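You operate a simulated robot arm through the tools that you are given. There is no shell and no other tool. Be economical: measure what you need, move in short steps, check, and stop when the job is done.

The job below is to be done with a simulated two-armed robot. You get a single attempt, and the scene is never put back.

TASK
On the top of the beige bench, fold the white cloth in half and then in half again.

Only the result counts: the job must be done as asked and must still hold three seconds after the hand-in. Knocking over, shifting, dropping, spilling or breaking anything else fails it. Flat cloth is picked up by pressing the open fingertips on it (5 to 10 N) and closing them slowly along it; thin cloth reads only 2 to 8 mm in the jaws.

THE ROBOT
Two 7-joint arms with two-finger parallel grippers on one trunk, on a base that drives. Base frame: it is fixed to the floor where the robot stands at the start and does not move with it; the origin is under the middle of the robot, x ahead of it, y to its left, z up; the surface under the hand at the start is at about z = 0.8. Units: m, degrees, N and s.
The left shoulder is at the start at [0.07, 0.163, 1.12], the right one opposite. With the tool pointing down near the work surface each hand reaches from about 0.4 to 0.88 m from the robot's upright axis, wherever it stands, measured 20 degrees to its own side. Places, roughly: top of the beige bench [0.6, -0.2, 0.8]. Payload 3.43 kg a hand.
Tool frame (each hand has its own): the origin (TCP) lies between the finger pads and is the grasp point; the fingertips stand 0.034 m ahead of it; z points along the fingers, y is the line along which they close. The gripper opens to 0.128 m. The fingers are 0.024 m wide and 0.012 m thick; the gripper's body (0.048 by 0.13 m) begins 0.096 m behind the TCP.
Orientation is that of the tool frame in the base frame, as a unit quaternion [w, x, y, z]. With the fingers straight down and closing along the base's y, the tool's x points along the base's -x, its y along +y and its z along -z.

THE INTERFACE
- The arms move only by the tool drive_tool. It takes "left_commands", "right_commands" or both (then of equal length, played together; a hand with none holds still); each is a list of rows, each a list of 3 entries, a list of its own where there are three numbers: the shift along the base's x, y, z in m, then the turn, a rotation vector about the base's x, y, z in degrees, then the finger opening in m, from 0 to 0.128. In form: [[[dx, dy, dz], [ax, ay, az], hand], ...]. A call has 1 to 20 rows; each row is the pose to reach, as a shift and turn from the pose commanded when the call began. Each row takes 0.2 s and may step no farther than 0.05 m and 8.6 degrees from the row before; otherwise, or with a gripper value out of range, the whole call is refused. Where a pose cannot be reached the arm comes as near as it can. A force on the tool above 40 N (or 10 N above the force at the start of the call, whichever is more), or a blocked arm, ends the call early, and 0.2 s more pass. The fingers move at their own pace (about 0.153 m/s each) and stop on an object; they squeeze with about 43 N. The grip force told is the motor's: it shows also when the fingers shut on nothing. Time passes only in rows, and 0.2 s behind the last, so rows that repeat a pose let the fingers close. It gives the time, the measured TCP pose, the force on the tool (base axes), the opening and the grip force at its end, in the units of the frame above (readings bear some noise), with the torque about the TCP (base axes, N m) and any sound that the robot's microphone picked up, and new pictures: "views" is both (left out), scene, wrist or none (wrist: the cameras of the hands that moved).
- Cameras (640 x 400 px; columns grow to the right, rows downward): "scene" is now at [0.1297, 0.0054, 1.3291]; the picture's right is [0.05, -1.00, -0.00], its down [-0.74, -0.04, -0.68] and it looks along [0.68, 0.04, -0.74] (base axes); focal length 214 px, centre (320, 200). "left" rides on the left gripper at [0.076, 0.011, -0.16] in its tool frame; the picture's right is [-0.15, 0.99, 0.00], its down [-0.88, -0.13, -0.46] and it looks along [-0.45, -0.07, 0.89] (tool axes); focal length 234 px, centre (320, 200). "right" rides on the right gripper at [0.076, -0.011, -0.16] in its tool frame; the picture's right is [0.15, 0.99, 0.00], its down [-0.88, 0.13, -0.46] and it looks along [-0.45, 0.07, 0.89] (tool axes); focal length 234 px, centre (320, 200). There is no depth. A picture from a camera that has moved, and an enlarged one, comes with that camera's place and axes in the base frame and with its lens.
- slide_trunk(by): slides the trunk up (or, below 0, down) by that many m; the arms and the scene camera ride with it, the base frame stays. It gives what a move gives, with no picture.
- base_move(legs): drives the robot by 1 to 6 legs, each [ahead, left, turn to the left] in m, m and degrees, along the robot's own axes; the way and the turn of a leg run together, so that a leg with both is an arc; at most 1.5 m and 180 degrees a leg. The arms and the cameras ride along, it lands a little off, and it stops where it bumps. It gives what a move gives, and a new picture of the scene camera.
- pan_tilt(pan, tilt): turns the head with the scene camera to pan (to the left, within 86 degrees either way) and tilt (down, from -29 to 69), counted from straight ahead of the robot. It gives what a move gives, and a new picture of the scene camera.
- zoom(camera, box): a new picture of the part [left, top, right, bottom] of that camera's present view, enlarged. It takes no simulated time.
- finish_job(): hands the job in; it is judged then, once.

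Go step by step. Nothing tells you exact positions but the pictures and the camera data: compare them with the known pose of the tool, close in by small moves and look again before you grip or let go. The budget is 120 turns and 260 pictures, counting those below and the enlarged ones. Unless the task says otherwise, let go and move clear before handing in, and close with one line.

The tools are called after "Request:" as name(argument=value, ...) on one line, values as JSON. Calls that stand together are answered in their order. drive_tool: Moves the arms, as the interface text tells. Its arguments: {"type":"object","properties":{"left_commands":{"type":"array"},"right_commands":{"type":"array"},"views":{"type":"string","enum":["both","scene","wrist","none"]}},"required":[]} The other tools are called the same way: slide_trunk (by) slides the trunk up or down; base_move (legs) drives the base; pan_tilt (pan, tilt) turns the head that bears the scene camera; zoom (camera, box) takes an enlarged picture of a part of a camera's view; finish_job () hands the job in.

At the start:

```text
t: 0.0
left_position: [0.6878, 0.0316, 0.9404]
left_tcp_rot: [0.0, -0.001, 1.0, 0.0]
left_wrist_force: [0.3, 0.0, -0.5]
left_moment: [-0.04, -0.02, -0.01]
left_gripper_width: 0.1278
left_grasp_force: 0.0
right_position: [0.5407, -0.3905, 1.0339]
right_tcp_rot: [0.001, -0.001, 1.0, 0.0]
right_wrist_force: [0.1, -0.1, -0.7]
right_moment: [-0.01, 0.02, -0.01]
right_gripper_width: 0.1284
right_grasp_force: 0.0
trunk travel left (down, up): [-0.6, 0.34]
robot x, y, heading: [0.0023, -0.0024, -0.0]
head pan, tilt: [3.0, 47.4]
```

scene: 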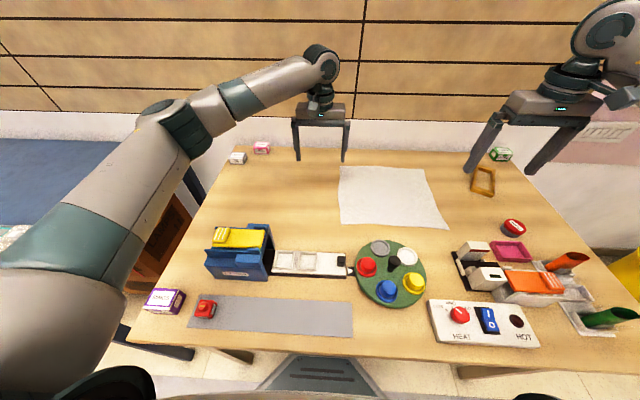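
right: 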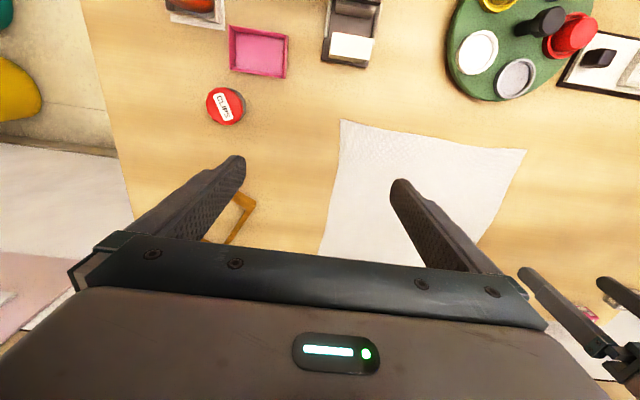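
left: 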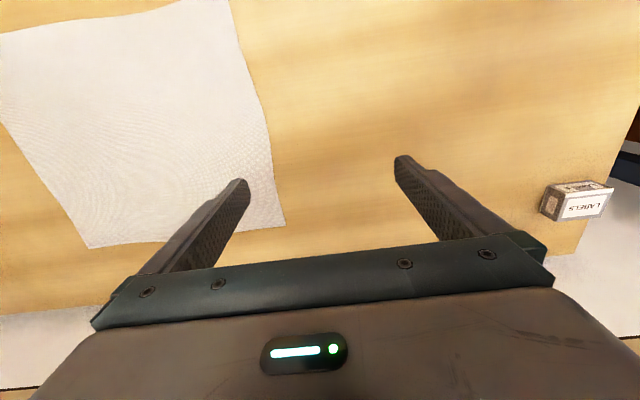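

The white cloth lies flat at about x 0.52–0.80, y −0.03 to −0.36. I will take hold of both far corners and fold them toward the robot, so first I bring the hands above those corners.

Request:
drive_tool(left_commands=[[[0.012, -0.011, -0.005], [0, 0, 0], 0.1], [[0.024, -0.022, -0.01], [0, 0, 0], 0.08], [[0.036, -0.033, -0.015], [0, 0, 0], 0.06], [[0.049, -0.044, -0.02], [0, 0, 0], 0.05], [[0.061, -0.055, -0.03], [0, 0, 0], 0.05], [[0.073, -0.066, -0.035], [0, 0, 0], 0.05], [[0.085, -0.077, -0.04], [0, 0, 0], 0.05], [[0.097, -0.087, -0.05], [0, 0, 0], 0.05]], right_commands=[[[0.03, 0.007, -0.02], [0, 0, 0], 0.1], [[0.061, 0.014, -0.04], [0, 0, 0], 0.08], [[0.092, 0.021, -0.06], [0, 0, 0], 0.06], [[0.122, 0.027, -0.08], [0, 0, 0], 0.05], [[0.152, 0.034, -0.1], [0, 0, 0], 0.05], [[0.183, 0.041, -0.12], [0, 0, 0], 0.05], [[0.214, 0.048, -0.135], [0, 0, 0], 0.05], [[0.244, 0.055, -0.144], [0, 0, 0], 0.05]])

```text
t: 1.8
left_position: [0.7793, -0.0493, 0.8941]
left_tcp_rot: [0.0, 0.0, 1.0, -0.001]
left_wrist_force: [0.9, 0.3, 0.4]
left_moment: [-0.02, 0.03, -0.01]
left_gripper_width: 0.0497
left_grasp_force: 0.0
left hand out of reach, approached as far as the arm can: row 8
right_position: [0.7852, -0.3349, 0.89]
right_tcp_rot: [0.0, 0.001, 1.0, 0.0]
right_wrist_force: [-1.4, 0.1, 0.3]
right_moment: [-0.02, -0.04, 0.03]
right_gripper_width: 0.05
right_grasp_force: 0.1
trunk travel left (down, up): [-0.6, 0.34]
robot x, y, heading: [-0.0015, -0.0005, 0.1]
head pan, tilt: [3.0, 47.4]
camera scene: at [0.1307, 0.0067, 1.329], right [0.05, -1.0, 0.0], down [-0.74, -0.04, -0.68], along [0.67, 0.03, -0.74], focal length 214 px, centre (320, 200)
camera right: at [0.7106, -0.3464, 1.0494], right [-0.14, 0.99, 0.0], down [0.88, 0.13, 0.46], along [0.45, 0.07, -0.89], focal length 234 px, centre (320, 200)
camera left: at [0.7047, -0.039, 1.0523], right [0.15, 0.99, 0.0], down [0.88, -0.13, 0.45], along [0.45, -0.07, -0.89], focal length 234 px, centre (320, 200)
```

scene: 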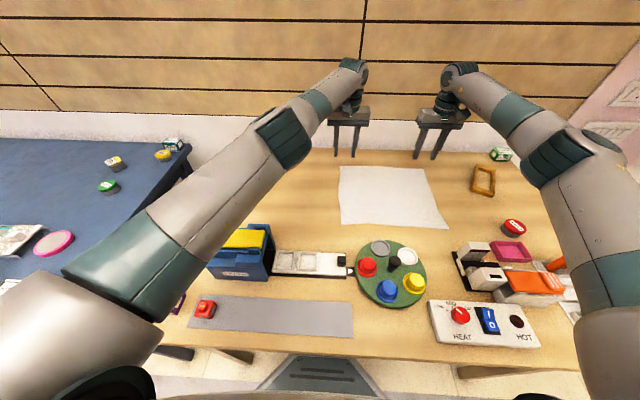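
right: 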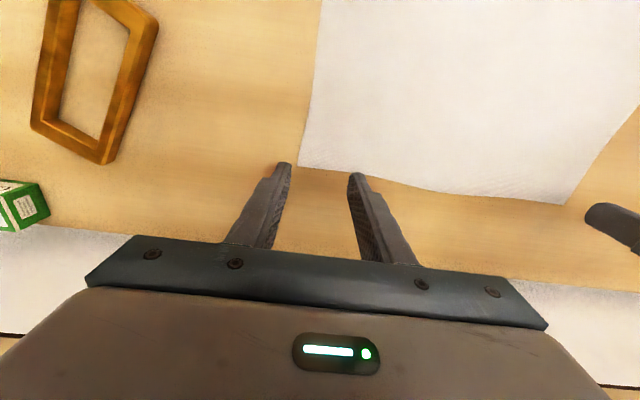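
left: 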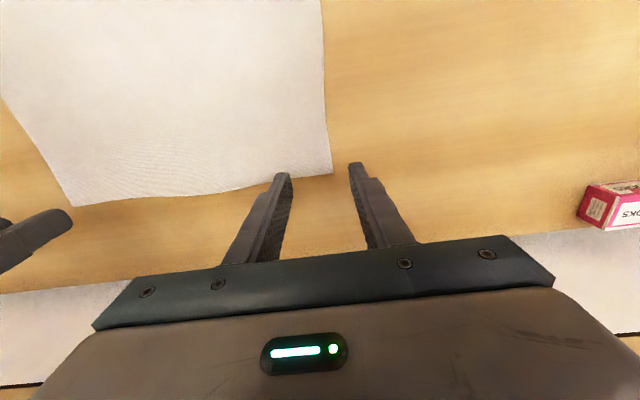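

Corners confirmed near [0.80, −0.034] and [0.80, −0.357], but the left arm is at its limit. I'll raise the hands, then shift the base to the right so it is centred on the cloth.

Request:
drive_tool(left_commands=[[[0, 0, 0.04], [0, 0, 0], 0.05], [[-0.03, 0, 0.08], [0, 0, 0], 0.05], [[-0.06, 0, 0.12], [0, 0, 0], 0.05]], right_commands=[[[0, 0, 0.04], [0, 0, 0], 0.05], [[-0.03, 0, 0.08], [0, 0, 0], 0.05], [[-0.06, 0, 0.12], [0, 0, 0], 0.05]], views="none")

Request:
base_move(legs=[[0.03, -0.17, 0]])

```text
t: 2.6
left_position: [0.7149, -0.0499, 1.0171]
left_tcp_rot: [0.0, 0.0, 1.0, 0.001]
left_wrist_force: [-0.2, 0.3, 0.6]
left_moment: [0.0, -0.03, -0.02]
left_gripper_width: 0.0498
left_grasp_force: 0.1
right_position: [0.7216, -0.3354, 1.0129]
right_tcp_rot: [0.002, 0.0, 1.0, -0.001]
right_wrist_force: [-1.2, 0.6, 1.3]
right_moment: [-0.03, -0.06, 0.0]
right_gripper_width: 0.05
right_grasp_force: 0.0
trunk travel left (down, up): [-0.6, 0.34]
robot x, y, heading: [-0.0015, -0.0012, 0.0]
head pan, tilt: [3.0, 47.4]
```

```text
t: 4.1
left_position: [0.7476, -0.2204, 1.0142]
left_tcp_rot: [0.0, 0.0, 1.0, 0.0]
left_wrist_force: [-0.8, -0.6, 0.5]
left_moment: [0.02, 0.01, -0.01]
left_gripper_width: 0.0501
left_grasp_force: 0.0
right_position: [0.754, -0.5056, 1.0104]
right_tcp_rot: [0.0, 0.0, 1.0, 0.001]
right_wrist_force: [-1.2, 0.5, 0.5]
right_moment: [-0.01, -0.03, -0.06]
right_gripper_width: 0.0496
right_grasp_force: 0.0
trunk travel left (down, up): [-0.6, 0.34]
robot x, y, heading: [0.0276, -0.1691, 0.1]
head pan, tilt: [3.0, 47.4]
camera scene: at [0.1596, -0.1639, 1.3292], right [0.05, -1.0, 0.0], down [-0.74, -0.04, -0.68], along [0.68, 0.04, -0.74], focal length 214 px, centre (320, 200)
```

scene: 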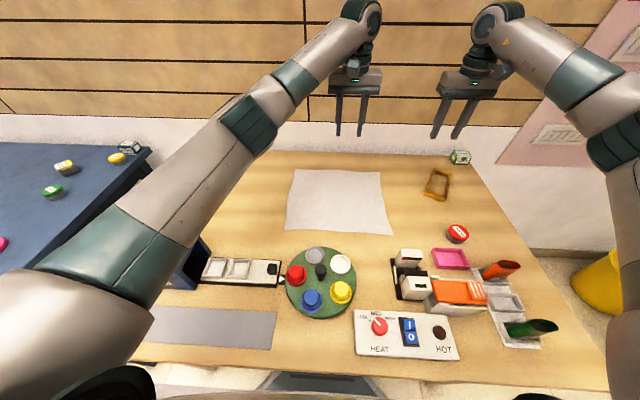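

Base is well placed. Next the hands go above the two corners with the fingers about 35 mm open.

Request:
drive_tool(left_commands=[[[0.009, 0.038, -0.02], [0, 0, 0], 0.035], [[0.018, 0.076, -0.04], [0, 0, 0], 0.035], [[0.027, 0.114, -0.06], [0, 0, 0], 0.035], [[0.037, 0.152, -0.09], [0, 0, 0], 0.035], [[0.037, 0.152, -0.12], [0, 0, 0], 0.035], [[0.037, 0.152, -0.154], [0, 0, 0], 0.035]], right_commands=[[[0.008, 0.045, -0.02], [0, 0, 0], 0.035], [[0.016, 0.09, -0.03], [0, 0, 0], 0.035], [[0.024, 0.135, -0.05], [0, 0, 0], 0.035], [[0.031, 0.182, -0.06], [0, 0, 0], 0.035], [[0.031, 0.182, -0.105], [0, 0, 0], 0.035], [[0.031, 0.182, -0.15], [0, 0, 0], 0.035]], views="wrist")

```text
t: 5.5
left_position: [0.7849, -0.066, 0.8585]
left_tcp_rot: [-0.001, 0.001, 1.0, -0.002]
left_wrist_force: [-0.1, 0.7, 0.6]
left_moment: [-0.05, 0.01, 0.0]
left_gripper_width: 0.0349
left_grasp_force: 0.0
right_position: [0.7872, -0.3216, 0.859]
right_tcp_rot: [0.0, 0.0, 1.0, 0.0]
right_wrist_force: [-0.5, 0.9, -0.2]
right_moment: [-0.02, 0.03, -0.01]
right_gripper_width: 0.0349
right_grasp_force: 0.0
trunk travel left (down, up): [-0.6, 0.34]
robot x, y, heading: [0.0315, -0.1691, -0.1]
head pan, tilt: [3.0, 47.4]
camera right: at [0.7126, -0.3327, 1.0184], right [-0.15, 0.99, 0.0], down [0.88, 0.13, 0.46], along [0.45, 0.07, -0.89], focal length 234 px, centre (320, 200)
camera left: at [0.7099, -0.056, 1.0175], right [0.15, 0.99, 0.0], down [0.88, -0.13, 0.45], along [0.45, -0.07, -0.89], focal length 234 px, centre (320, 200)
```

right: 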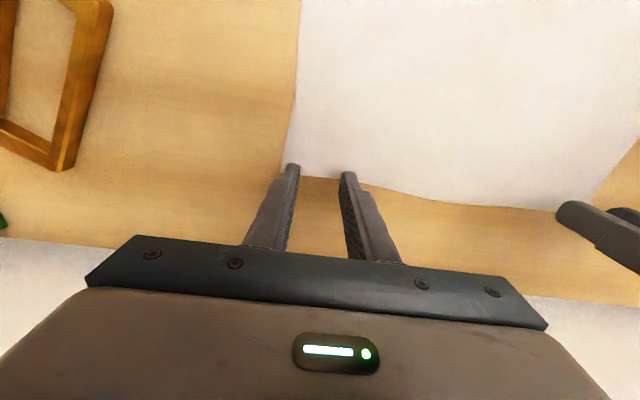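
left: 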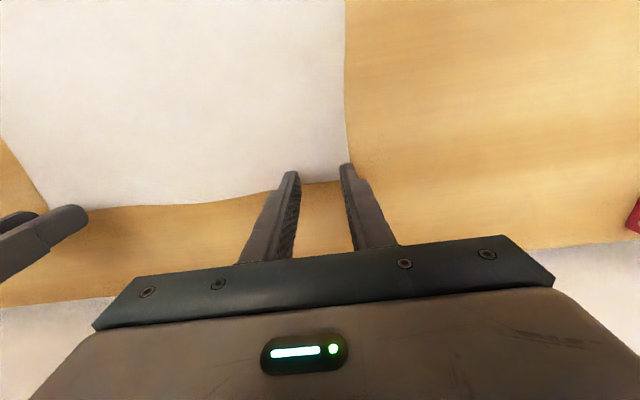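

The corners are located at [0.801, −0.354] and [0.802, −0.038]. I nudge the left hand inward and lower both hands until they just touch.

Request:
drive_tool(left_commands=[[[-0.004, -0.006, -0.01], [0, 0, 0], 0.035], [[-0.004, -0.006, -0.018], [0, 0, 0], 0.035], [[-0.004, -0.006, -0.022], [0, 0, 0], 0.035], [[-0.004, -0.006, -0.024], [0, 0, 0], 0.035]], right_commands=[[[-0.005, 0, -0.01], [0, 0, 0], 0.035], [[-0.005, 0, -0.018], [0, 0, 0], 0.035], [[-0.005, 0, -0.022], [0, 0, 0], 0.035], [[-0.005, 0, -0.024], [0, 0, 0], 0.035]], views="none")

```text
t: 6.5
left_position: [0.7816, -0.0729, 0.8373]
left_tcp_rot: [-0.001, -0.001, 1.0, 0.0]
left_wrist_force: [0.4, 1.0, -0.7]
left_moment: [0.02, 0.02, 0.04]
left_gripper_width: 0.0347
left_grasp_force: 0.0
right_position: [0.7807, -0.3234, 0.8349]
right_tcp_rot: [0.0, 0.0, 1.0, -0.001]
right_wrist_force: [-0.3, -0.2, -0.6]
right_moment: [0.0, -0.03, -0.01]
right_gripper_width: 0.0348
right_grasp_force: 0.1
trunk travel left (down, up): [-0.6, 0.34]
robot x, y, heading: [0.0339, -0.1673, -0.2]
head pan, tilt: [3.0, 47.4]
```

Request:
drive_tool(left_commands=[[[0, 0, -0.002], [0, 0, 0], 0.035], [[0, 0, -0.004], [0, 0, 0], 0.035], [[0, 0, -0.004], [0, 0, 0], 0.035]], right_commands=[[[0, 0, -0.001], [0, 0, 0], 0.035], [[0, 0, -0.003], [0, 0, 0], 0.035], [[0, 0, -0.003], [0, 0, 0], 0.035]], views="none")

```text
t: 7.3
left_position: [0.7805, -0.0736, 0.8358]
left_tcp_rot: [0.002, -0.001, 1.0, 0.0]
left_wrist_force: [2.5, 0.5, 13.3]
left_moment: [0.17, -0.11, -0.07]
left_gripper_width: 0.0353
left_grasp_force: 0.1
right_position: [0.7806, -0.323, 0.835]
right_tcp_rot: [0.001, 0.0, 1.0, 0.0]
right_wrist_force: [1.4, 0.2, 6.9]
right_moment: [0.02, -0.03, -0.01]
right_gripper_width: 0.0349
right_grasp_force: 0.1
trunk travel left (down, up): [-0.6, 0.34]
robot x, y, heading: [0.0251, -0.172, 0.1]
head pan, tilt: [3.0, 47.4]
```

Both are in contact (left 13 N, right 7 N). I ease the left hand a little and close both slowly.

Request:
drive_tool(left_commands=[[[0, 0, 0.001], [0, 0, 0], 0.033], [[0, 0, 0.001], [0, 0, 0], 0.029], [[0, 0, 0.001], [0, 0, 0], 0.025], [[0, 0, 0.001], [0, 0, 0], 0.021], [[0, 0, 0.001], [0, 0, 0], 0.017], [[0, 0, 0.001], [0, 0, 0], 0.013], [[0, 0, 0.001], [0, 0, 0], 0.009], [[0, 0, 0.001], [0, 0, 0], 0.005], [[0, 0, 0.001], [0, 0, 0], 0.0], [[0, 0, 0.001], [0, 0, 0], 0.0]], right_commands=[[[0, 0, 0], [0, 0, 0], 0.033], [[0, 0, 0], [0, 0, 0], 0.029], [[0, 0, 0], [0, 0, 0], 0.025], [[0, 0, 0], [0, 0, 0], 0.021], [[0, 0, 0], [0, 0, 0], 0.017], [[0, 0, 0], [0, 0, 0], 0.013], [[0, 0, 0], [0, 0, 0], 0.009], [[0, 0, 0], [0, 0, 0], 0.005], [[0, 0, 0], [0, 0, 0], 0.0], [[0, 0, 0], [0, 0, 0], 0.0]])

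```text
t: 9.5
left_position: [0.7791, -0.074, 0.8355]
left_tcp_rot: [0.001, -0.001, 1.0, 0.0]
left_wrist_force: [-1.0, 0.8, 4.8]
left_moment: [0.05, -0.02, 0.0]
left_gripper_width: 0.0
left_grasp_force: 33.3
right_position: [0.7786, -0.3225, 0.8354]
right_tcp_rot: [0.001, 0.001, 1.0, 0.0]
right_wrist_force: [1.4, -1.6, 16.9]
right_moment: [-0.1, 0.07, 0.03]
right_gripper_width: 0.0014
right_grasp_force: 36.0
trunk travel left (down, up): [-0.6, 0.34]
robot x, y, heading: [0.0328, -0.1726, -0.1]
head pan, tilt: [3.0, 47.4]
camera scene: at [0.157, -0.1633, 1.3295], right [0.05, -1.0, 0.0], down [-0.73, -0.04, -0.68], along [0.68, 0.03, -0.74], focal length 214 px, centre (320, 200)
camera right: at [0.7036, -0.3344, 0.9947], right [-0.14, 0.99, 0.0], down [0.88, 0.13, 0.46], along [0.45, 0.07, -0.89], focal length 234 px, centre (320, 200)
camera left: at [0.7038, -0.0639, 0.9934], right [0.15, 0.99, 0.0], down [0.88, -0.13, 0.46], along [0.45, -0.07, -0.89], focal length 234 px, centre (320, 200)
```

scene: 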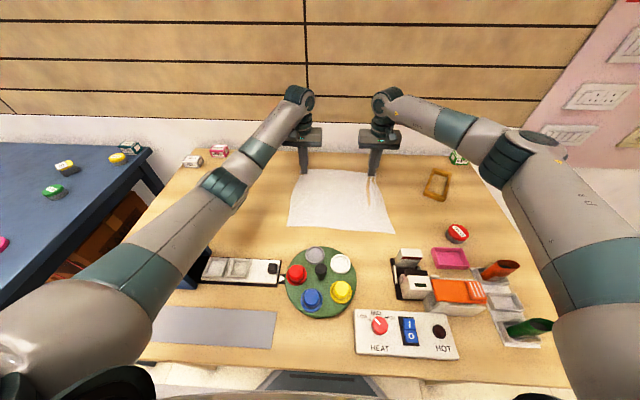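
right: 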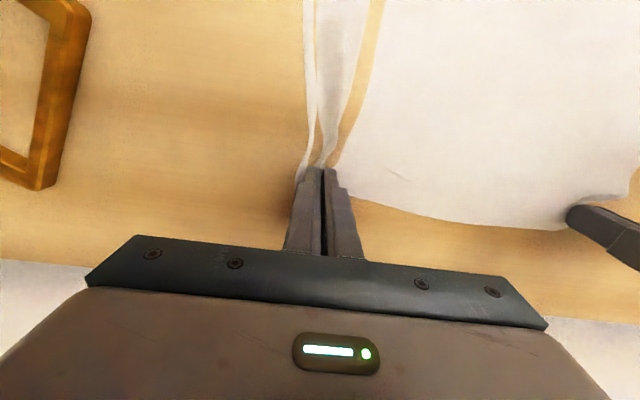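
left: 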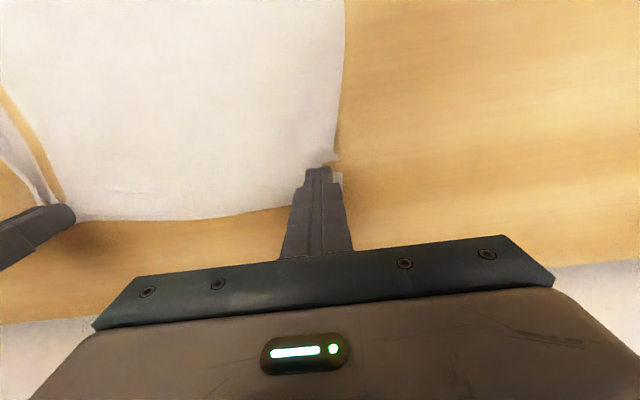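

The left fingers closed on nothing (0.0 mm); the right reads 1.4 mm, which is doubtful. I zoom in to check both.

Request:
zoom(camera="right", box=[220, 0, 460, 240])

Request:
zoom(camera="left", box=[220, 100, 420, 260])

```text
1.67 times, centred on (340, 120) of right
camera zoom: at [0.7036, -0.3344, 0.9947], right [-0.14, 0.99, 0.0], down [0.88, 0.13, 0.46], along [0.45, 0.07, -0.89], focal length 390 px, centre (287, 333)
```

zoom: 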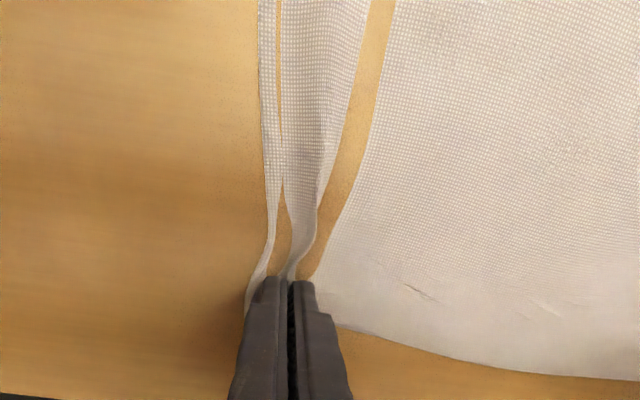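

```text
2.50 times, centred on (320, 180) of left
camera zoom: at [0.7038, -0.0639, 0.9934], right [0.15, 0.99, 0.0], down [0.88, -0.13, 0.46], along [0.45, -0.07, -0.89], focal length 585 px, centre (320, 250)
```

zoom: 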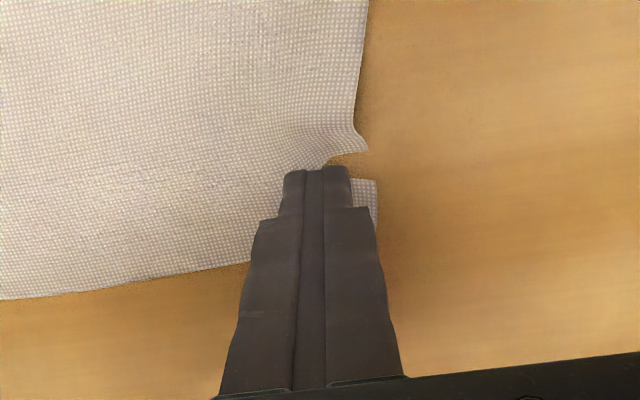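

The right seems to hold a fold, while the left has ruffled the corner without gripping it. I lift both a little to see.

Request:
drive_tool(left_commands=[[[0, 0, 0.01], [0, 0, 0], 0.0], [[0, 0, 0.02], [0, 0, 0], 0.0], [[0, 0, 0.03], [0, 0, 0], 0.0], [[0, 0, 0.03], [0, 0, 0], 0.0]], right_commands=[[[0, 0, 0.01], [0, 0, 0], 0.0], [[0, 0, 0.02], [0, 0, 0], 0.0], [[0, 0, 0.03], [0, 0, 0], 0.0], [[0, 0, 0.03], [0, 0, 0], 0.0]], views="wrist")

```text
t: 10.5
left_position: [0.7795, -0.0735, 0.8641]
left_tcp_rot: [-0.001, 0.0, 1.0, 0.0]
left_wrist_force: [-0.8, -0.1, 0.4]
left_moment: [-0.02, -0.03, -0.04]
left_gripper_width: 0.0003
left_grasp_force: 32.5
right_position: [0.7795, -0.323, 0.8633]
right_tcp_rot: [0.001, 0.0, 1.0, 0.0]
right_wrist_force: [-0.7, 0.2, 0.6]
right_moment: [-0.01, 0.01, -0.01]
right_gripper_width: 0.0013
right_grasp_force: 36.2
trunk travel left (down, up): [-0.6, 0.34]
robot x, y, heading: [0.0296, -0.166, 0.2]
head pan, tilt: [3.0, 47.4]
camera right: at [0.7049, -0.3339, 1.0226], right [-0.15, 0.99, 0.0], down [0.88, 0.13, 0.46], along [0.45, 0.07, -0.89], focal length 234 px, centre (320, 200)
camera left: at [0.7054, -0.0638, 1.022], right [0.15, 0.99, 0.0], down [0.88, -0.13, 0.45], along [0.45, -0.07, -0.89], focal length 234 px, centre (320, 200)
```

right: 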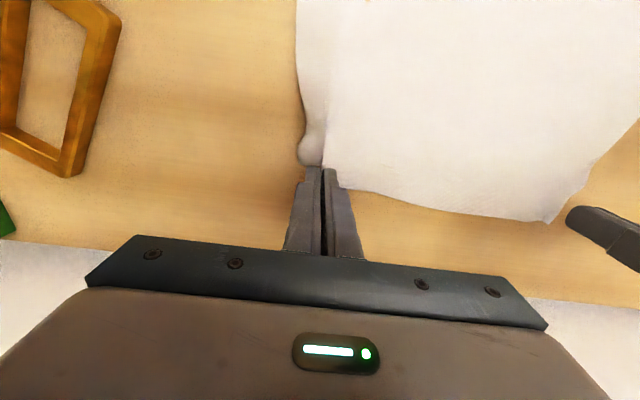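
left: 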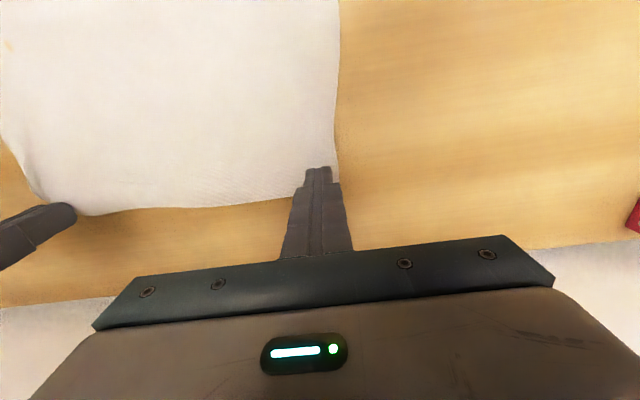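

Request:
zoom(camera="scene", box=[260, 90, 420, 250])

Request:
zoom(camera="right", box=[240, 80, 440, 240])

```text
2.50 times, centred on (340, 170) of scene
camera zoom: at [0.1596, -0.1635, 1.3291], right [0.05, -1.0, 0.0], down [-0.74, -0.04, -0.68], along [0.68, 0.04, -0.74], focal length 536 px, centre (270, 275)
```

zoom: 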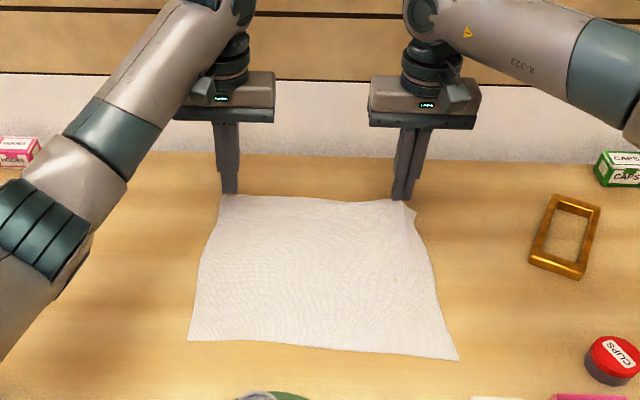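

```text
2.50 times, centred on (340, 160) of right
camera zoom: at [0.7049, -0.3339, 1.0226], right [-0.15, 0.99, 0.0], down [0.88, 0.13, 0.46], along [0.45, 0.07, -0.89], focal length 585 px, centre (270, 300)
```

zoom: 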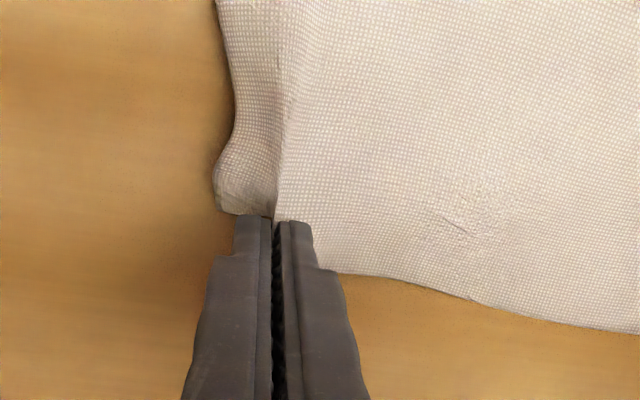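

The right hand holds its corner. For the left I reopen, move a little further inward, and press again.

Request:
drive_tool(left_commands=[[[0, -0.012, 0], [0, 0, 0], 0.025], [[0, -0.024, -0.01], [0, 0, 0], 0.045], [[0, -0.024, -0.024], [0, 0, 0], 0.045], [[0, -0.024, -0.028], [0, 0, 0], 0.045], [[0, -0.024, -0.03], [0, 0, 0], 0.045], [[0, -0.024, -0.03], [0, 0, 0], 0.045]], views="wrist")

```text
t: 11.9
left_position: [0.7805, -0.0982, 0.8348]
left_tcp_rot: [0.001, 0.001, 1.0, 0.0]
left_wrist_force: [1.8, 1.0, 11.0]
left_moment: [0.2, -0.1, -0.01]
left_gripper_width: 0.0451
left_grasp_force: 0.1
right_position: [0.7795, -0.3228, 0.8638]
right_tcp_rot: [0.0, 0.0, 1.0, 0.001]
right_wrist_force: [0.1, -0.4, 0.1]
right_moment: [0.02, -0.02, -0.03]
right_gripper_width: 0.0015
right_grasp_force: 36.3
trunk travel left (down, up): [-0.6, 0.34]
robot x, y, heading: [0.0281, -0.1682, -0.1]
head pan, tilt: [3.0, 47.4]
camera left: at [0.705, -0.0876, 0.9933], right [0.15, 0.99, 0.0], down [0.88, -0.13, 0.46], along [0.45, -0.07, -0.89], focal length 234 px, centre (320, 200)
```

left: 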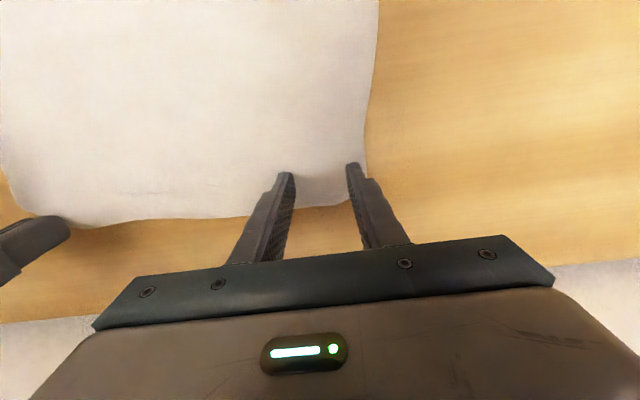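

Torque shows the outer finger bears nearly all of the load. I tilt the hand about 1.5° to level it, then close slowly.

Request:
drive_tool(left_commands=[[[0, 0, 0], [1.2, 0, 0], 0.045], [[0, 0, -0.0005], [1.2, 0, 0], 0.042], [[0, 0, -0.0005], [1.2, 0, 0], 0.038], [[0, 0, -0.0005], [1.2, 0, 0], 0.034], [[0, 0, -0.0005], [1.2, 0, 0], 0.03], [[0, 0, -0.0005], [1.2, 0, 0], 0.026], [[0, 0, -0.0005], [1.2, 0, 0], 0.022], [[0, 0, -0.0005], [1.2, 0, 0], 0.018], [[0, 0, -0.0005], [1.2, 0, 0], 0.014], [[0, 0, -0.0005], [1.2, 0, 0], 0.01], [[0, 0, -0.0005], [1.2, 0, 0], 0.006], [[0, 0, -0.0005], [1.2, 0, 0], 0.002], [[0, 0, -0.0005], [1.2, 0, 0], 0.0], [[0, 0, 0], [1.2, 0, 0], 0.0]], views="wrist")

```text
t: 14.9
left_position: [0.7787, -0.0979, 0.8348]
left_tcp_rot: [0.0, 0.0, 1.0, 0.01]
left_wrist_force: [-2.0, -7.4, 21.4]
left_moment: [-0.44, -0.08, -0.09]
left_gripper_width: 0.0002
left_grasp_force: 33.4
right_position: [0.7775, -0.3225, 0.8651]
right_tcp_rot: [0.001, -0.001, 1.0, 0.0]
right_wrist_force: [0.5, 9.5, -0.8]
right_moment: [0.31, -0.05, -0.07]
right_gripper_width: 0.0012
right_grasp_force: 36.1
trunk travel left (down, up): [-0.6, 0.34]
robot x, y, heading: [0.0299, -0.1708, -0.2]
head pan, tilt: [3.0, 47.4]
camera left: at [0.7034, -0.0914, 0.9935], right [0.15, 0.99, 0.02], down [0.88, -0.14, 0.45], along [0.45, -0.05, -0.89], focal length 234 px, centre (320, 200)
```

left: 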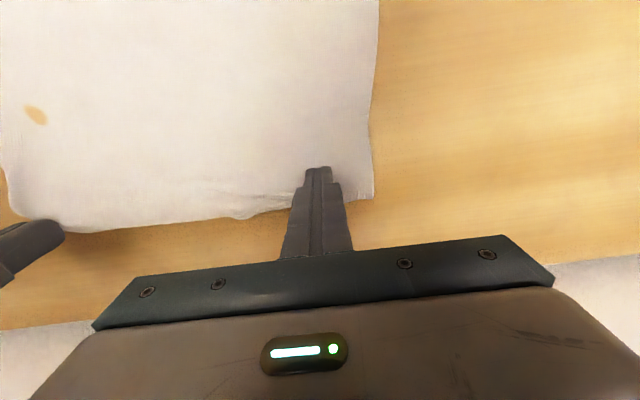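

Missed again, because the cloth was being stretched between the hands. I give slack by moving the right hand toward the left, reopen the left, and try again more evenly.

Request:
drive_tool(left_commands=[[[0, 0, 0.012], [0, 0, 0], 0.02], [[0, 0.007, 0.012], [-0.6, 0, 0], 0.035], [[0, 0.007, 0.006], [-0.6, 0, 0], 0.035], [[0, 0.007, 0.002], [-0.6, 0, 0], 0.035], [[0, 0.007, -0.001], [-0.6, 0, 0], 0.035], [[0, 0.007, -0.001], [-0.6, 0, 0], 0.035]], right_commands=[[[0, 0.005, 0], [0, 0, 0], 0.0], [[0, 0.012, -0.005], [0, 0, 0], 0.0], [[0, 0.02, -0.01], [0, 0, 0], 0.0], [[0, 0.02, -0.015], [0, 0, 0], 0.0], [[0, 0.02, -0.02], [0, 0, 0], 0.0], [[0, 0.02, -0.02], [0, 0, 0], 0.0]], views="wrist")

```text
t: 16.3
left_position: [0.7805, -0.0916, 0.8359]
left_tcp_rot: [0.002, -0.001, 1.0, 0.004]
left_wrist_force: [3.9, 2.1, 17.4]
left_moment: [-0.4, -0.18, 0.11]
left_gripper_width: 0.0342
left_grasp_force: 0.0
right_position: [0.7785, -0.3021, 0.8428]
right_tcp_rot: [0.0, -0.001, 1.0, 0.0]
right_wrist_force: [0.0, 0.1, 0.2]
right_moment: [0.03, 0.01, -0.02]
right_gripper_width: 0.0015
right_grasp_force: 36.6
trunk travel left (down, up): [-0.6, 0.34]
robot x, y, heading: [0.0282, -0.1713, -0.1]
head pan, tilt: [3.0, 47.4]
camera right: at [0.704, -0.3141, 1.004], right [-0.15, 0.99, 0.0], down [0.88, 0.13, 0.46], along [0.45, 0.07, -0.89], focal length 234 px, centre (320, 200)
camera left: at [0.7045, -0.0826, 0.9933], right [0.15, 0.99, 0.01], down [0.88, -0.13, 0.46], along [0.45, -0.06, -0.89], focal length 234 px, centre (320, 200)
```

right: 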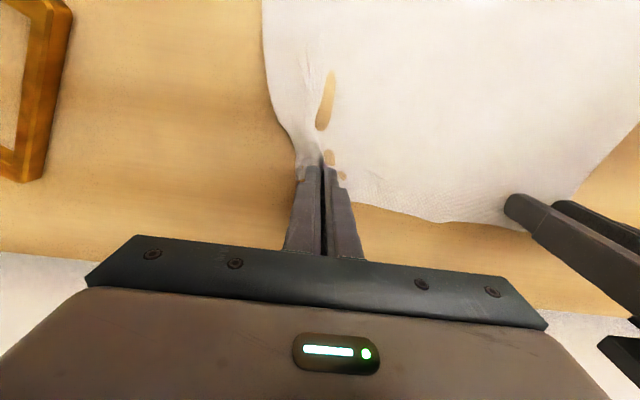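
left: 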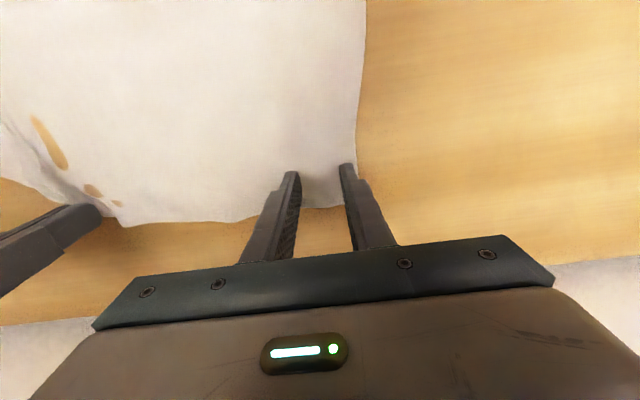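

Now the inner finger bears the load, so I level the hand by about 0.4° and close slowly.

Request:
drive_tool(left_commands=[[[0, 0, 0.0], [-0.4, 0, 0], 0.035], [[0, 0, 0.0], [-0.4, 0, 0], 0.033], [[0, 0, 0.0], [-0.4, 0, 0], 0.03], [[0, 0, 0.0], [-0.4, 0, 0], 0.027], [[0, 0, 0.0], [-0.4, 0, 0], 0.024], [[0, 0, 0.0], [-0.4, 0, 0], 0.021], [[0, 0, 0.0], [-0.4, 0, 0], 0.018], [[0, 0, 0.0], [-0.4, 0, 0], 0.015]], views="wrist")

Request:
zoom(camera="left", box=[220, 80, 420, 240])

```text
t: 18.1
left_position: [0.779, -0.0916, 0.8343]
left_tcp_rot: [0.001, 0.0, 1.0, 0.001]
left_wrist_force: [-0.3, 0.5, 26.5]
left_moment: [-0.07, -0.04, 0.01]
left_gripper_width: 0.0149
left_grasp_force: 0.0
right_position: [0.7772, -0.3045, 0.8454]
right_tcp_rot: [0.001, 0.0, 1.0, 0.0]
right_wrist_force: [-0.2, 0.2, 0.0]
right_moment: [0.03, 0.03, -0.04]
right_gripper_width: 0.0015
right_grasp_force: 36.6
trunk travel left (down, up): [-0.6, 0.34]
robot x, y, heading: [0.0313, -0.1691, -0.1]
head pan, tilt: [3.0, 47.4]
camera left: at [0.7031, -0.0819, 0.9931], right [0.15, 0.99, 0.0], down [0.88, -0.13, 0.46], along [0.45, -0.06, -0.89], focal length 234 px, centre (320, 200)
```

left: 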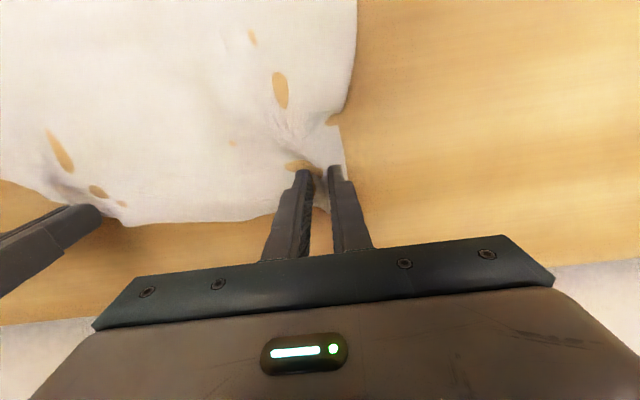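

```text
2.50 times, centred on (320, 160) of left
camera zoom: at [0.7031, -0.0819, 0.9931], right [0.15, 0.99, 0.0], down [0.88, -0.13, 0.46], along [0.45, -0.06, -0.89], focal length 585 px, centre (320, 300)
```

zoom: 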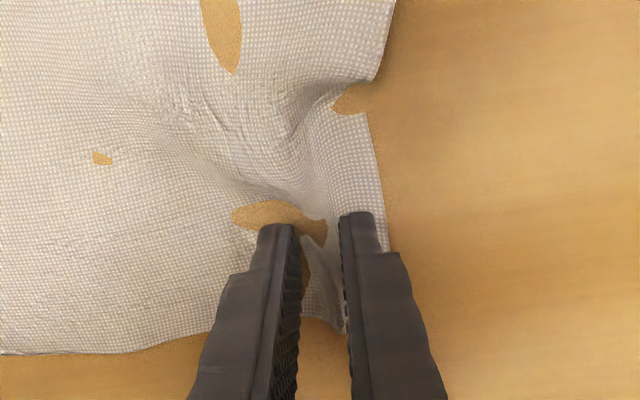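

A fold of cloth has now bunched up between the left fingers. I keep closing, then lift slightly.

Request:
drive_tool(left_commands=[[[0, 0, 0.0], [0, 0, 0], 0.012], [[0, 0, 0.0], [0, 0, 0], 0.008], [[0, 0, 0.0], [0, 0, 0], 0.004], [[0, 0, 0.0], [0, 0, 0], 0.0], [[0, 0, 0.0], [0, 0, 0], 0.0], [[0, 0, 0.01], [0, 0, 0], 0.0], [[0, 0, 0.02], [0, 0, 0], 0.0], [[0, 0, 0.03], [0, 0, 0], 0.0]], right_commands=[[[0, 0, 0.0], [0, 0, 0], 0.0], [[0, 0, 0.0], [0, 0, 0], 0.0], [[0, 0, 0.0], [0, 0, 0], 0.0], [[0, 0, 0.0], [0, 0, 0], 0.0], [[0, 0, 0.0], [0, 0, 0], 0.0], [[0, 0, 0.01], [0, 0, 0], 0.0], [[0, 0, 0.02], [0, 0, 0], 0.0], [[0, 0, 0.03], [0, 0, 0], 0.0]])

Request:
zoom(camera="scene", box=[260, 90, 420, 250])

```text
t: 19.9
left_position: [0.7799, -0.092, 0.8622]
left_tcp_rot: [0.0, 0.0, 1.0, 0.001]
left_wrist_force: [-0.4, 0.4, -0.9]
left_moment: [0.0, 0.04, -0.01]
left_gripper_width: 0.0016
left_grasp_force: 36.5
right_position: [0.7813, -0.3029, 0.8736]
right_tcp_rot: [0.0, 0.0, 1.0, 0.0]
right_wrist_force: [0.5, 0.2, -0.9]
right_moment: [0.0, -0.02, -0.01]
right_gripper_width: 0.0014
right_grasp_force: 36.0
trunk travel left (down, up): [-0.6, 0.34]
robot x, y, heading: [0.0279, -0.1656, -0.0]
head pan, tilt: [3.0, 47.4]
camera scene: at [0.1599, -0.1633, 1.329], right [0.05, -1.0, 0.0], down [-0.74, -0.04, -0.68], along [0.68, 0.04, -0.74], focal length 214 px, centre (320, 200)
camera right: at [0.7054, -0.314, 1.0331], right [-0.15, 0.99, 0.0], down [0.88, 0.13, 0.46], along [0.45, 0.07, -0.89], focal length 234 px, centre (320, 200)
camera left: at [0.7061, -0.0811, 1.02], right [0.15, 0.99, 0.0], down [0.88, -0.13, 0.45], along [0.45, -0.06, -0.89], focal length 234 px, centre (320, 200)
```

scene: 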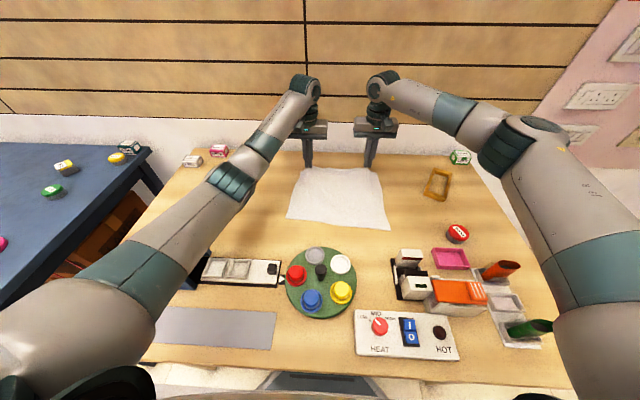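
right: 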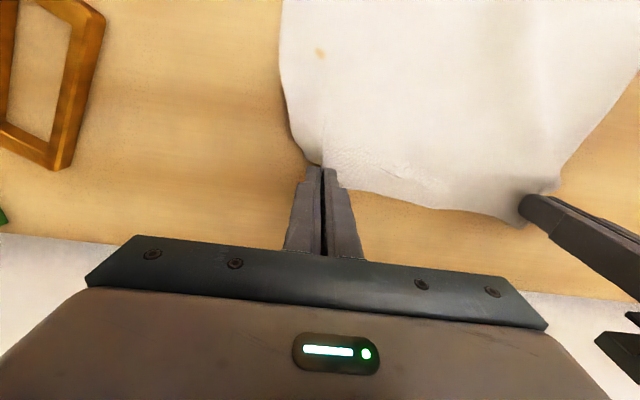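
left: 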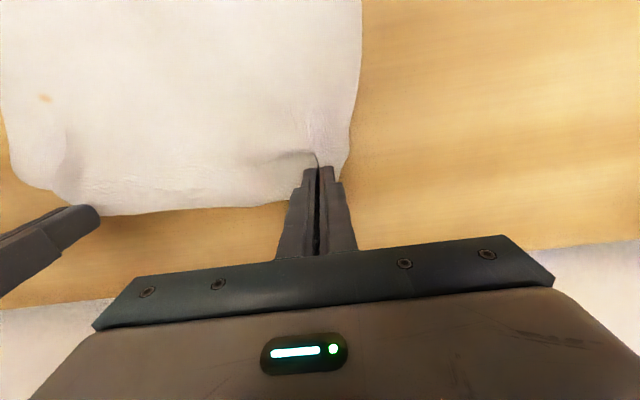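

```text
2.50 times, centred on (340, 170) of scene
camera zoom: at [0.1599, -0.1633, 1.329], right [0.05, -1.0, 0.0], down [-0.74, -0.04, -0.68], along [0.68, 0.04, -0.74], focal length 536 px, centre (270, 275)
```

zoom: 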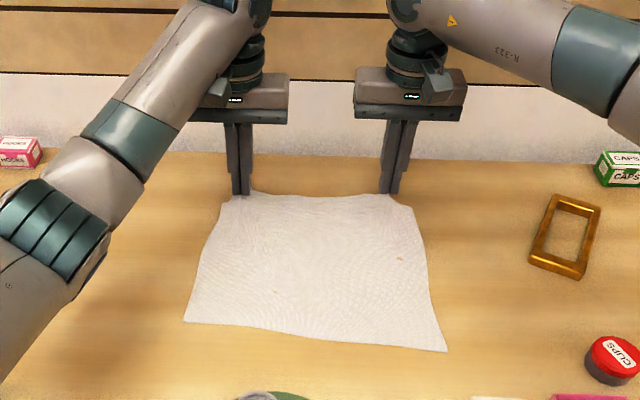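

Both hands now hold cloth. I spread them slightly to straighten the edge, then start the fold arc toward the robot, tilting the fingers as I go.

Request:
drive_tool(left_commands=[[[0, 0.006, 0.005], [0, 0, 0], 0], [[-0.003, 0.012, 0.01], [0, -2, 0], 0], [[-0.0176, 0.018, 0.0218], [0, -6, 0], 0], [[-0.0363, 0.02, 0.0426], [0, -9, 0], 0], [[-0.0596, 0.02, 0.0579], [0, -12, 0], 0], [[-0.0868, 0.02, 0.0674], [0, -15, 0], 0], [[-0.1155, 0.02, 0.0703], [0, -18, 0], 0]], right_commands=[[[0, -0.006, 0.003], [0, 0, 0], 0], [[-0.003, -0.012, 0.005], [0, -2, 0], 0], [[-0.0176, -0.018, 0.012], [0, -6, 0], 0], [[-0.0363, -0.02, 0.031], [0, -9, 0], 0], [[-0.0596, -0.02, 0.0464], [0, -12, 0], 0], [[-0.0868, -0.02, 0.056], [0, -15, 0], 0], [[-0.1155, -0.02, 0.0588], [0, -18, 0], 0]])

```text
t: 21.1
left_position: [0.7195, -0.0801, 0.9215]
left_tcp_rot: [0.105, 0.006, 0.994, -0.005]
left_wrist_force: [-0.5, -17.9, -0.1]
left_moment: [-0.62, 0.03, -0.1]
left_gripper_width: 0.0018
left_grasp_force: 36.9
right_position: [0.7207, -0.3146, 0.9206]
right_tcp_rot: [0.105, -0.004, 0.994, 0.006]
right_wrist_force: [-0.1, 17.5, 0.4]
right_moment: [0.66, -0.02, -0.07]
right_gripper_width: 0.0015
right_grasp_force: 36.6
trunk travel left (down, up): [-0.6, 0.34]
robot x, y, heading: [0.0282, -0.1684, 0.1]
head pan, tilt: [3.0, 47.4]
stopped in row 6 (left hand): the force on the tool passed its limit at 41 N (the readings are from after the stop); the commanded pose is now the measured one
camera scene: at [0.1584, -0.1636, 1.3293], right [0.05, -1.0, 0.0], down [-0.74, -0.04, -0.68], along [0.68, 0.04, -0.74], focal length 214 px, centre (320, 200)
camera right: at [0.6137, -0.3296, 1.0601], right [-0.15, 0.99, -0.02], down [0.76, 0.13, 0.63], along [0.63, 0.08, -0.77], focal length 234 px, centre (320, 200)
camera left: at [0.6128, -0.0665, 1.0598], right [0.16, 0.99, 0.02], down [0.76, -0.14, 0.63], along [0.63, -0.08, -0.78], focal length 234 px, centre (320, 200)
```

scene: 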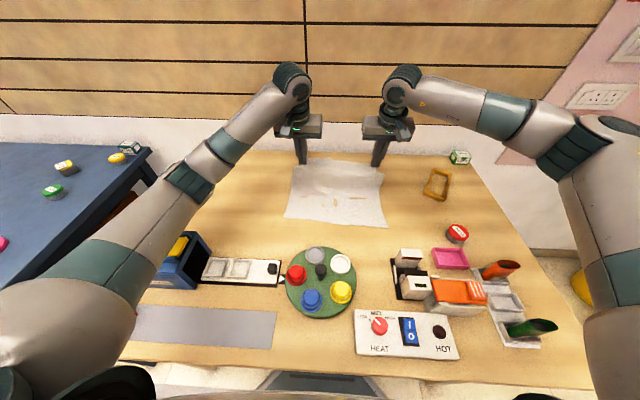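
right: 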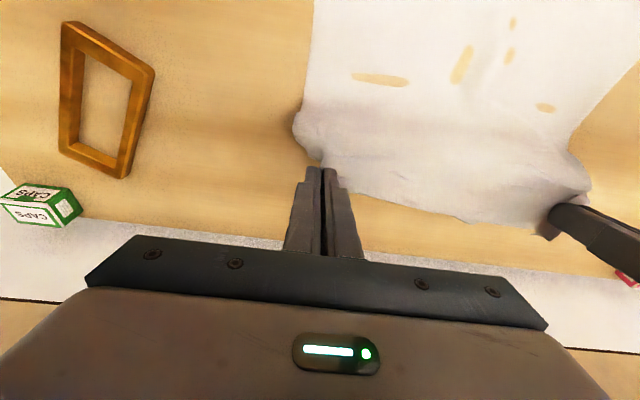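
left: 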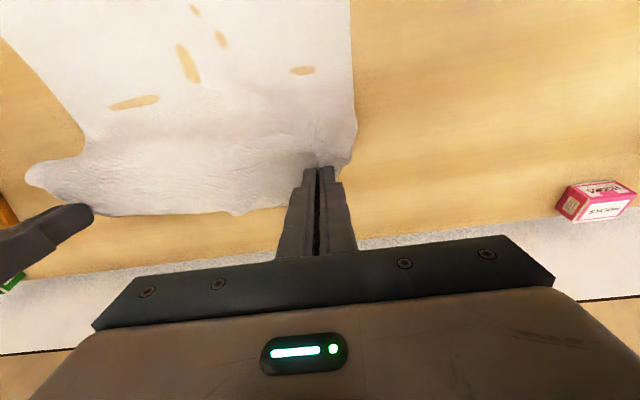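

The edge is taut, so I relax the spread by a few mm and continue the arc.

Request:
drive_tool(left_commands=[[[0, -0.004, 0], [0, 0, 0], 0], [[-0.0272, -0.005, 0.0095], [0, -3, 0], 0], [[-0.0559, -0.005, 0.0124], [0, -6, 0], 0], [[-0.0846, -0.005, 0.0084], [0, -9, 0], 0], [[-0.11, -0.005, -0.0022], [0, -12, 0], 0], [[-0.131, -0.005, -0.0186], [0, -15, 0], 0]], right_commands=[[[0, 0.004, 0], [0, 0, 0], 0], [[-0.0272, 0.005, 0.0095], [0, -3, 0], 0], [[-0.0559, 0.005, 0.0124], [0, -6, 0], 0], [[-0.0846, 0.005, 0.0084], [0, -9, 0], 0], [[-0.114, 0.005, -0.0022], [0, -12, 0], 0], [[-0.138, 0.005, -0.0186], [0, -15, 0], 0]])

```text
t: 22.5
left_position: [0.5897, -0.0817, 0.902]
left_tcp_rot: [0.235, 0.003, 0.972, -0.002]
left_wrist_force: [-2.2, -7.6, 0.9]
left_moment: [-0.34, 0.05, -0.09]
left_gripper_width: 0.0018
left_grasp_force: 37.1
right_position: [0.5844, -0.313, 0.9016]
right_tcp_rot: [0.234, -0.003, 0.972, 0.004]
right_wrist_force: [0.6, 8.8, 0.2]
right_moment: [0.27, -0.01, 0.07]
right_gripper_width: 0.0016
right_grasp_force: 35.8
trunk travel left (down, up): [-0.6, 0.34]
robot x, y, heading: [0.0291, -0.1668, -0.1]
head pan, tilt: [3.0, 47.4]
camera scene: at [0.1593, -0.1635, 1.3293], right [0.05, -1.0, 0.0], down [-0.74, -0.04, -0.68], along [0.68, 0.04, -0.74], focal length 214 px, centre (320, 200)
camera right: at [0.4443, -0.326, 1.0093], right [-0.14, 0.99, -0.06], down [0.57, 0.13, 0.81], along [0.81, 0.08, -0.59], focal length 234 px, centre (320, 200)
camera left: at [0.4504, -0.0701, 1.008], right [0.14, 0.99, 0.06], down [0.58, -0.13, 0.81], along [0.81, -0.07, -0.59], focal length 234 px, centre (320, 200)
```

scene: 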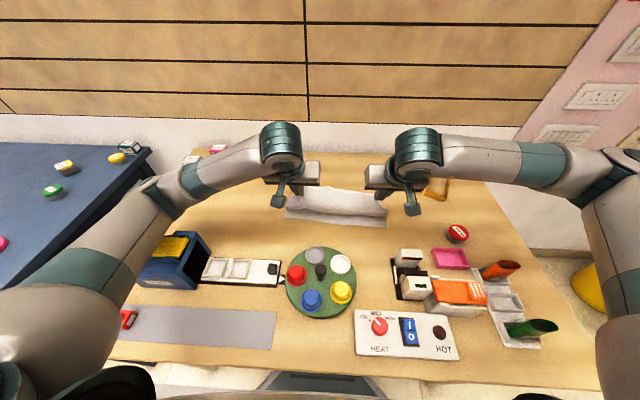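
right: 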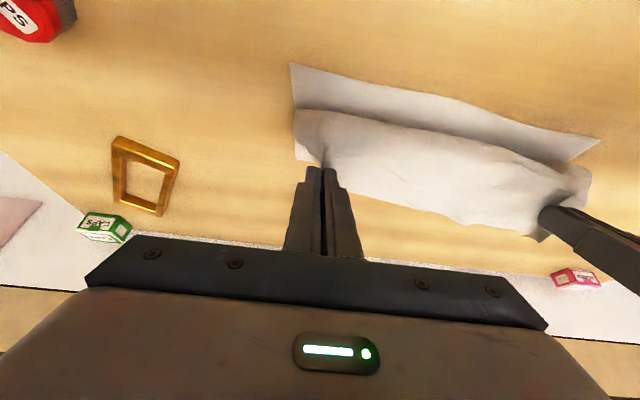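
left: 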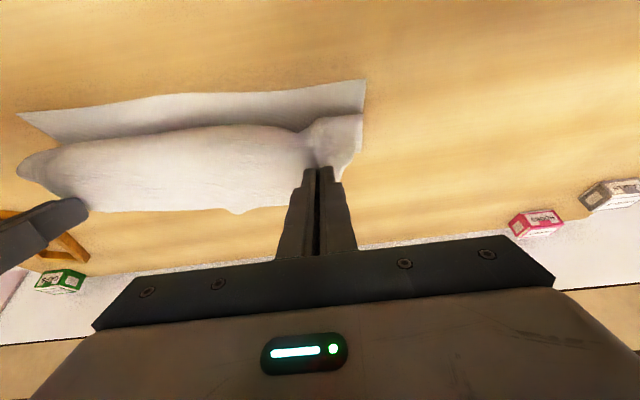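

The sheet is folding over well; the edge tail hangs below the fingers. I tilt further, overshoot a little toward the robot and lower, so that the tail turns toward the near edge.

Request:
drive_tool(left_commands=[[[-0.023, 0, -0.0015], [0, -6, 0], 0], [[-0.0436, 0, -0.01], [0, -13, 0], 0], [[-0.0596, 0, -0.021], [0, -20, 0], 0], [[-0.0616, 0, -0.039], [0, -20, 0], 0], [[-0.0586, 0, -0.05], [0, -20, 0], 0]], right_commands=[[[-0.023, 0, -0.0015], [0, -6, 0], 0], [[-0.0456, 0, -0.01], [0, -13, 0], 0], [[-0.0636, 0, -0.021], [0, -20, 0], 0], [[-0.0666, 0, -0.039], [0, -20, 0], 0], [[-0.0646, 0, -0.05], [0, -20, 0], 0]])

Request:
zoom(camera="scene", box=[240, 140, 440, 300])

```text
t: 23.7
left_position: [0.5314, -0.0807, 0.8514]
left_tcp_rot: [0.399, 0.003, 0.917, -0.001]
left_wrist_force: [-0.6, -0.4, 0.0]
left_moment: [0.0, 0.0, 0.01]
left_gripper_width: 0.0018
left_grasp_force: 36.4
left hand out of reach, approached as far as the arm can: row 3
right_position: [0.5432, -0.3045, 0.8393]
right_tcp_rot: [0.4, -0.004, 0.917, 0.003]
right_wrist_force: [0.4, 1.6, 0.6]
right_moment: [0.01, 0.01, -0.01]
right_gripper_width: 0.0014
right_grasp_force: 36.3
right hand out of reach, approached as far as the arm can: row 2, 3, 4, 5
trunk travel left (down, up): [-0.6, 0.34]
robot x, y, heading: [0.0311, -0.1687, 0.1]
head pan, tilt: [3.0, 47.4]
camera scene: at [0.1598, -0.1635, 1.3292], right [0.05, -1.0, 0.0], down [-0.74, -0.04, -0.68], along [0.68, 0.04, -0.74], focal length 214 px, centre (320, 200)
camera right: at [0.3759, -0.3176, 0.8934], right [-0.11, 0.99, -0.1], down [0.26, 0.13, 0.96], along [0.96, 0.08, -0.28], focal length 234 px, centre (320, 200)
camera left: at [0.3636, -0.0692, 0.9031], right [0.11, 0.99, 0.11], down [0.27, -0.13, 0.95], along [0.96, -0.07, -0.28], focal length 234 px, centre (320, 200)
```

scene: 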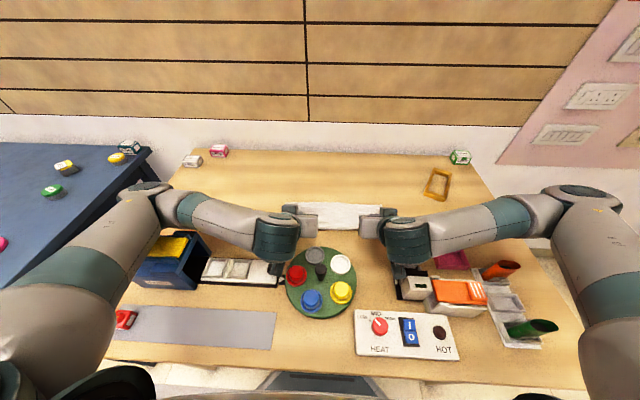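
right: 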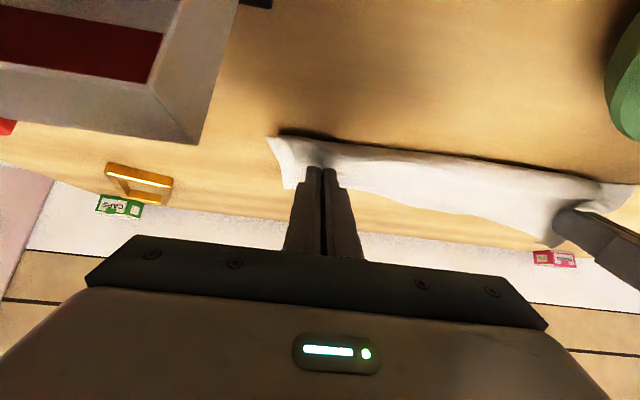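
left: 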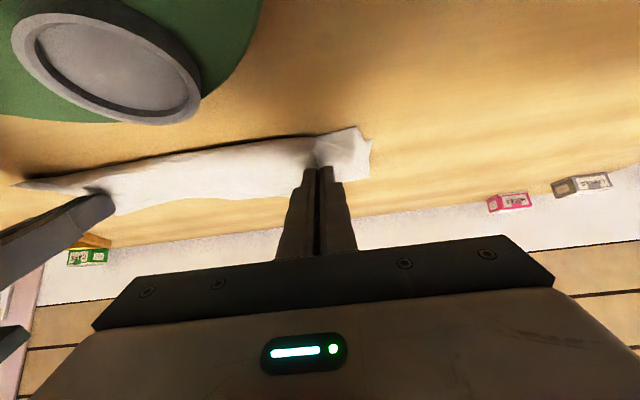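

```text
2.50 times, centred on (340, 220) of scene
camera zoom: at [0.1598, -0.1635, 1.3292], right [0.05, -1.0, 0.0], down [-0.74, -0.04, -0.68], along [0.68, 0.04, -0.74], focal length 536 px, centre (270, 150)
```

zoom: 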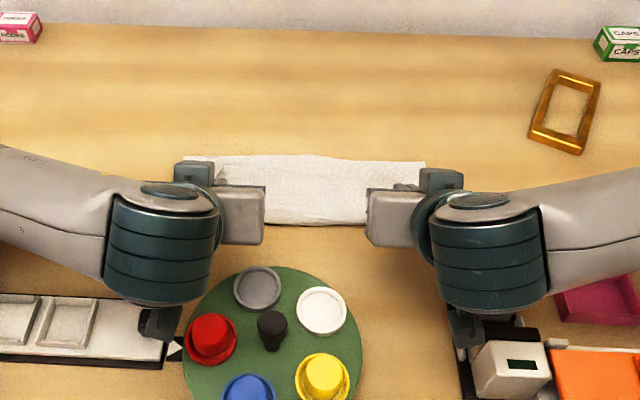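

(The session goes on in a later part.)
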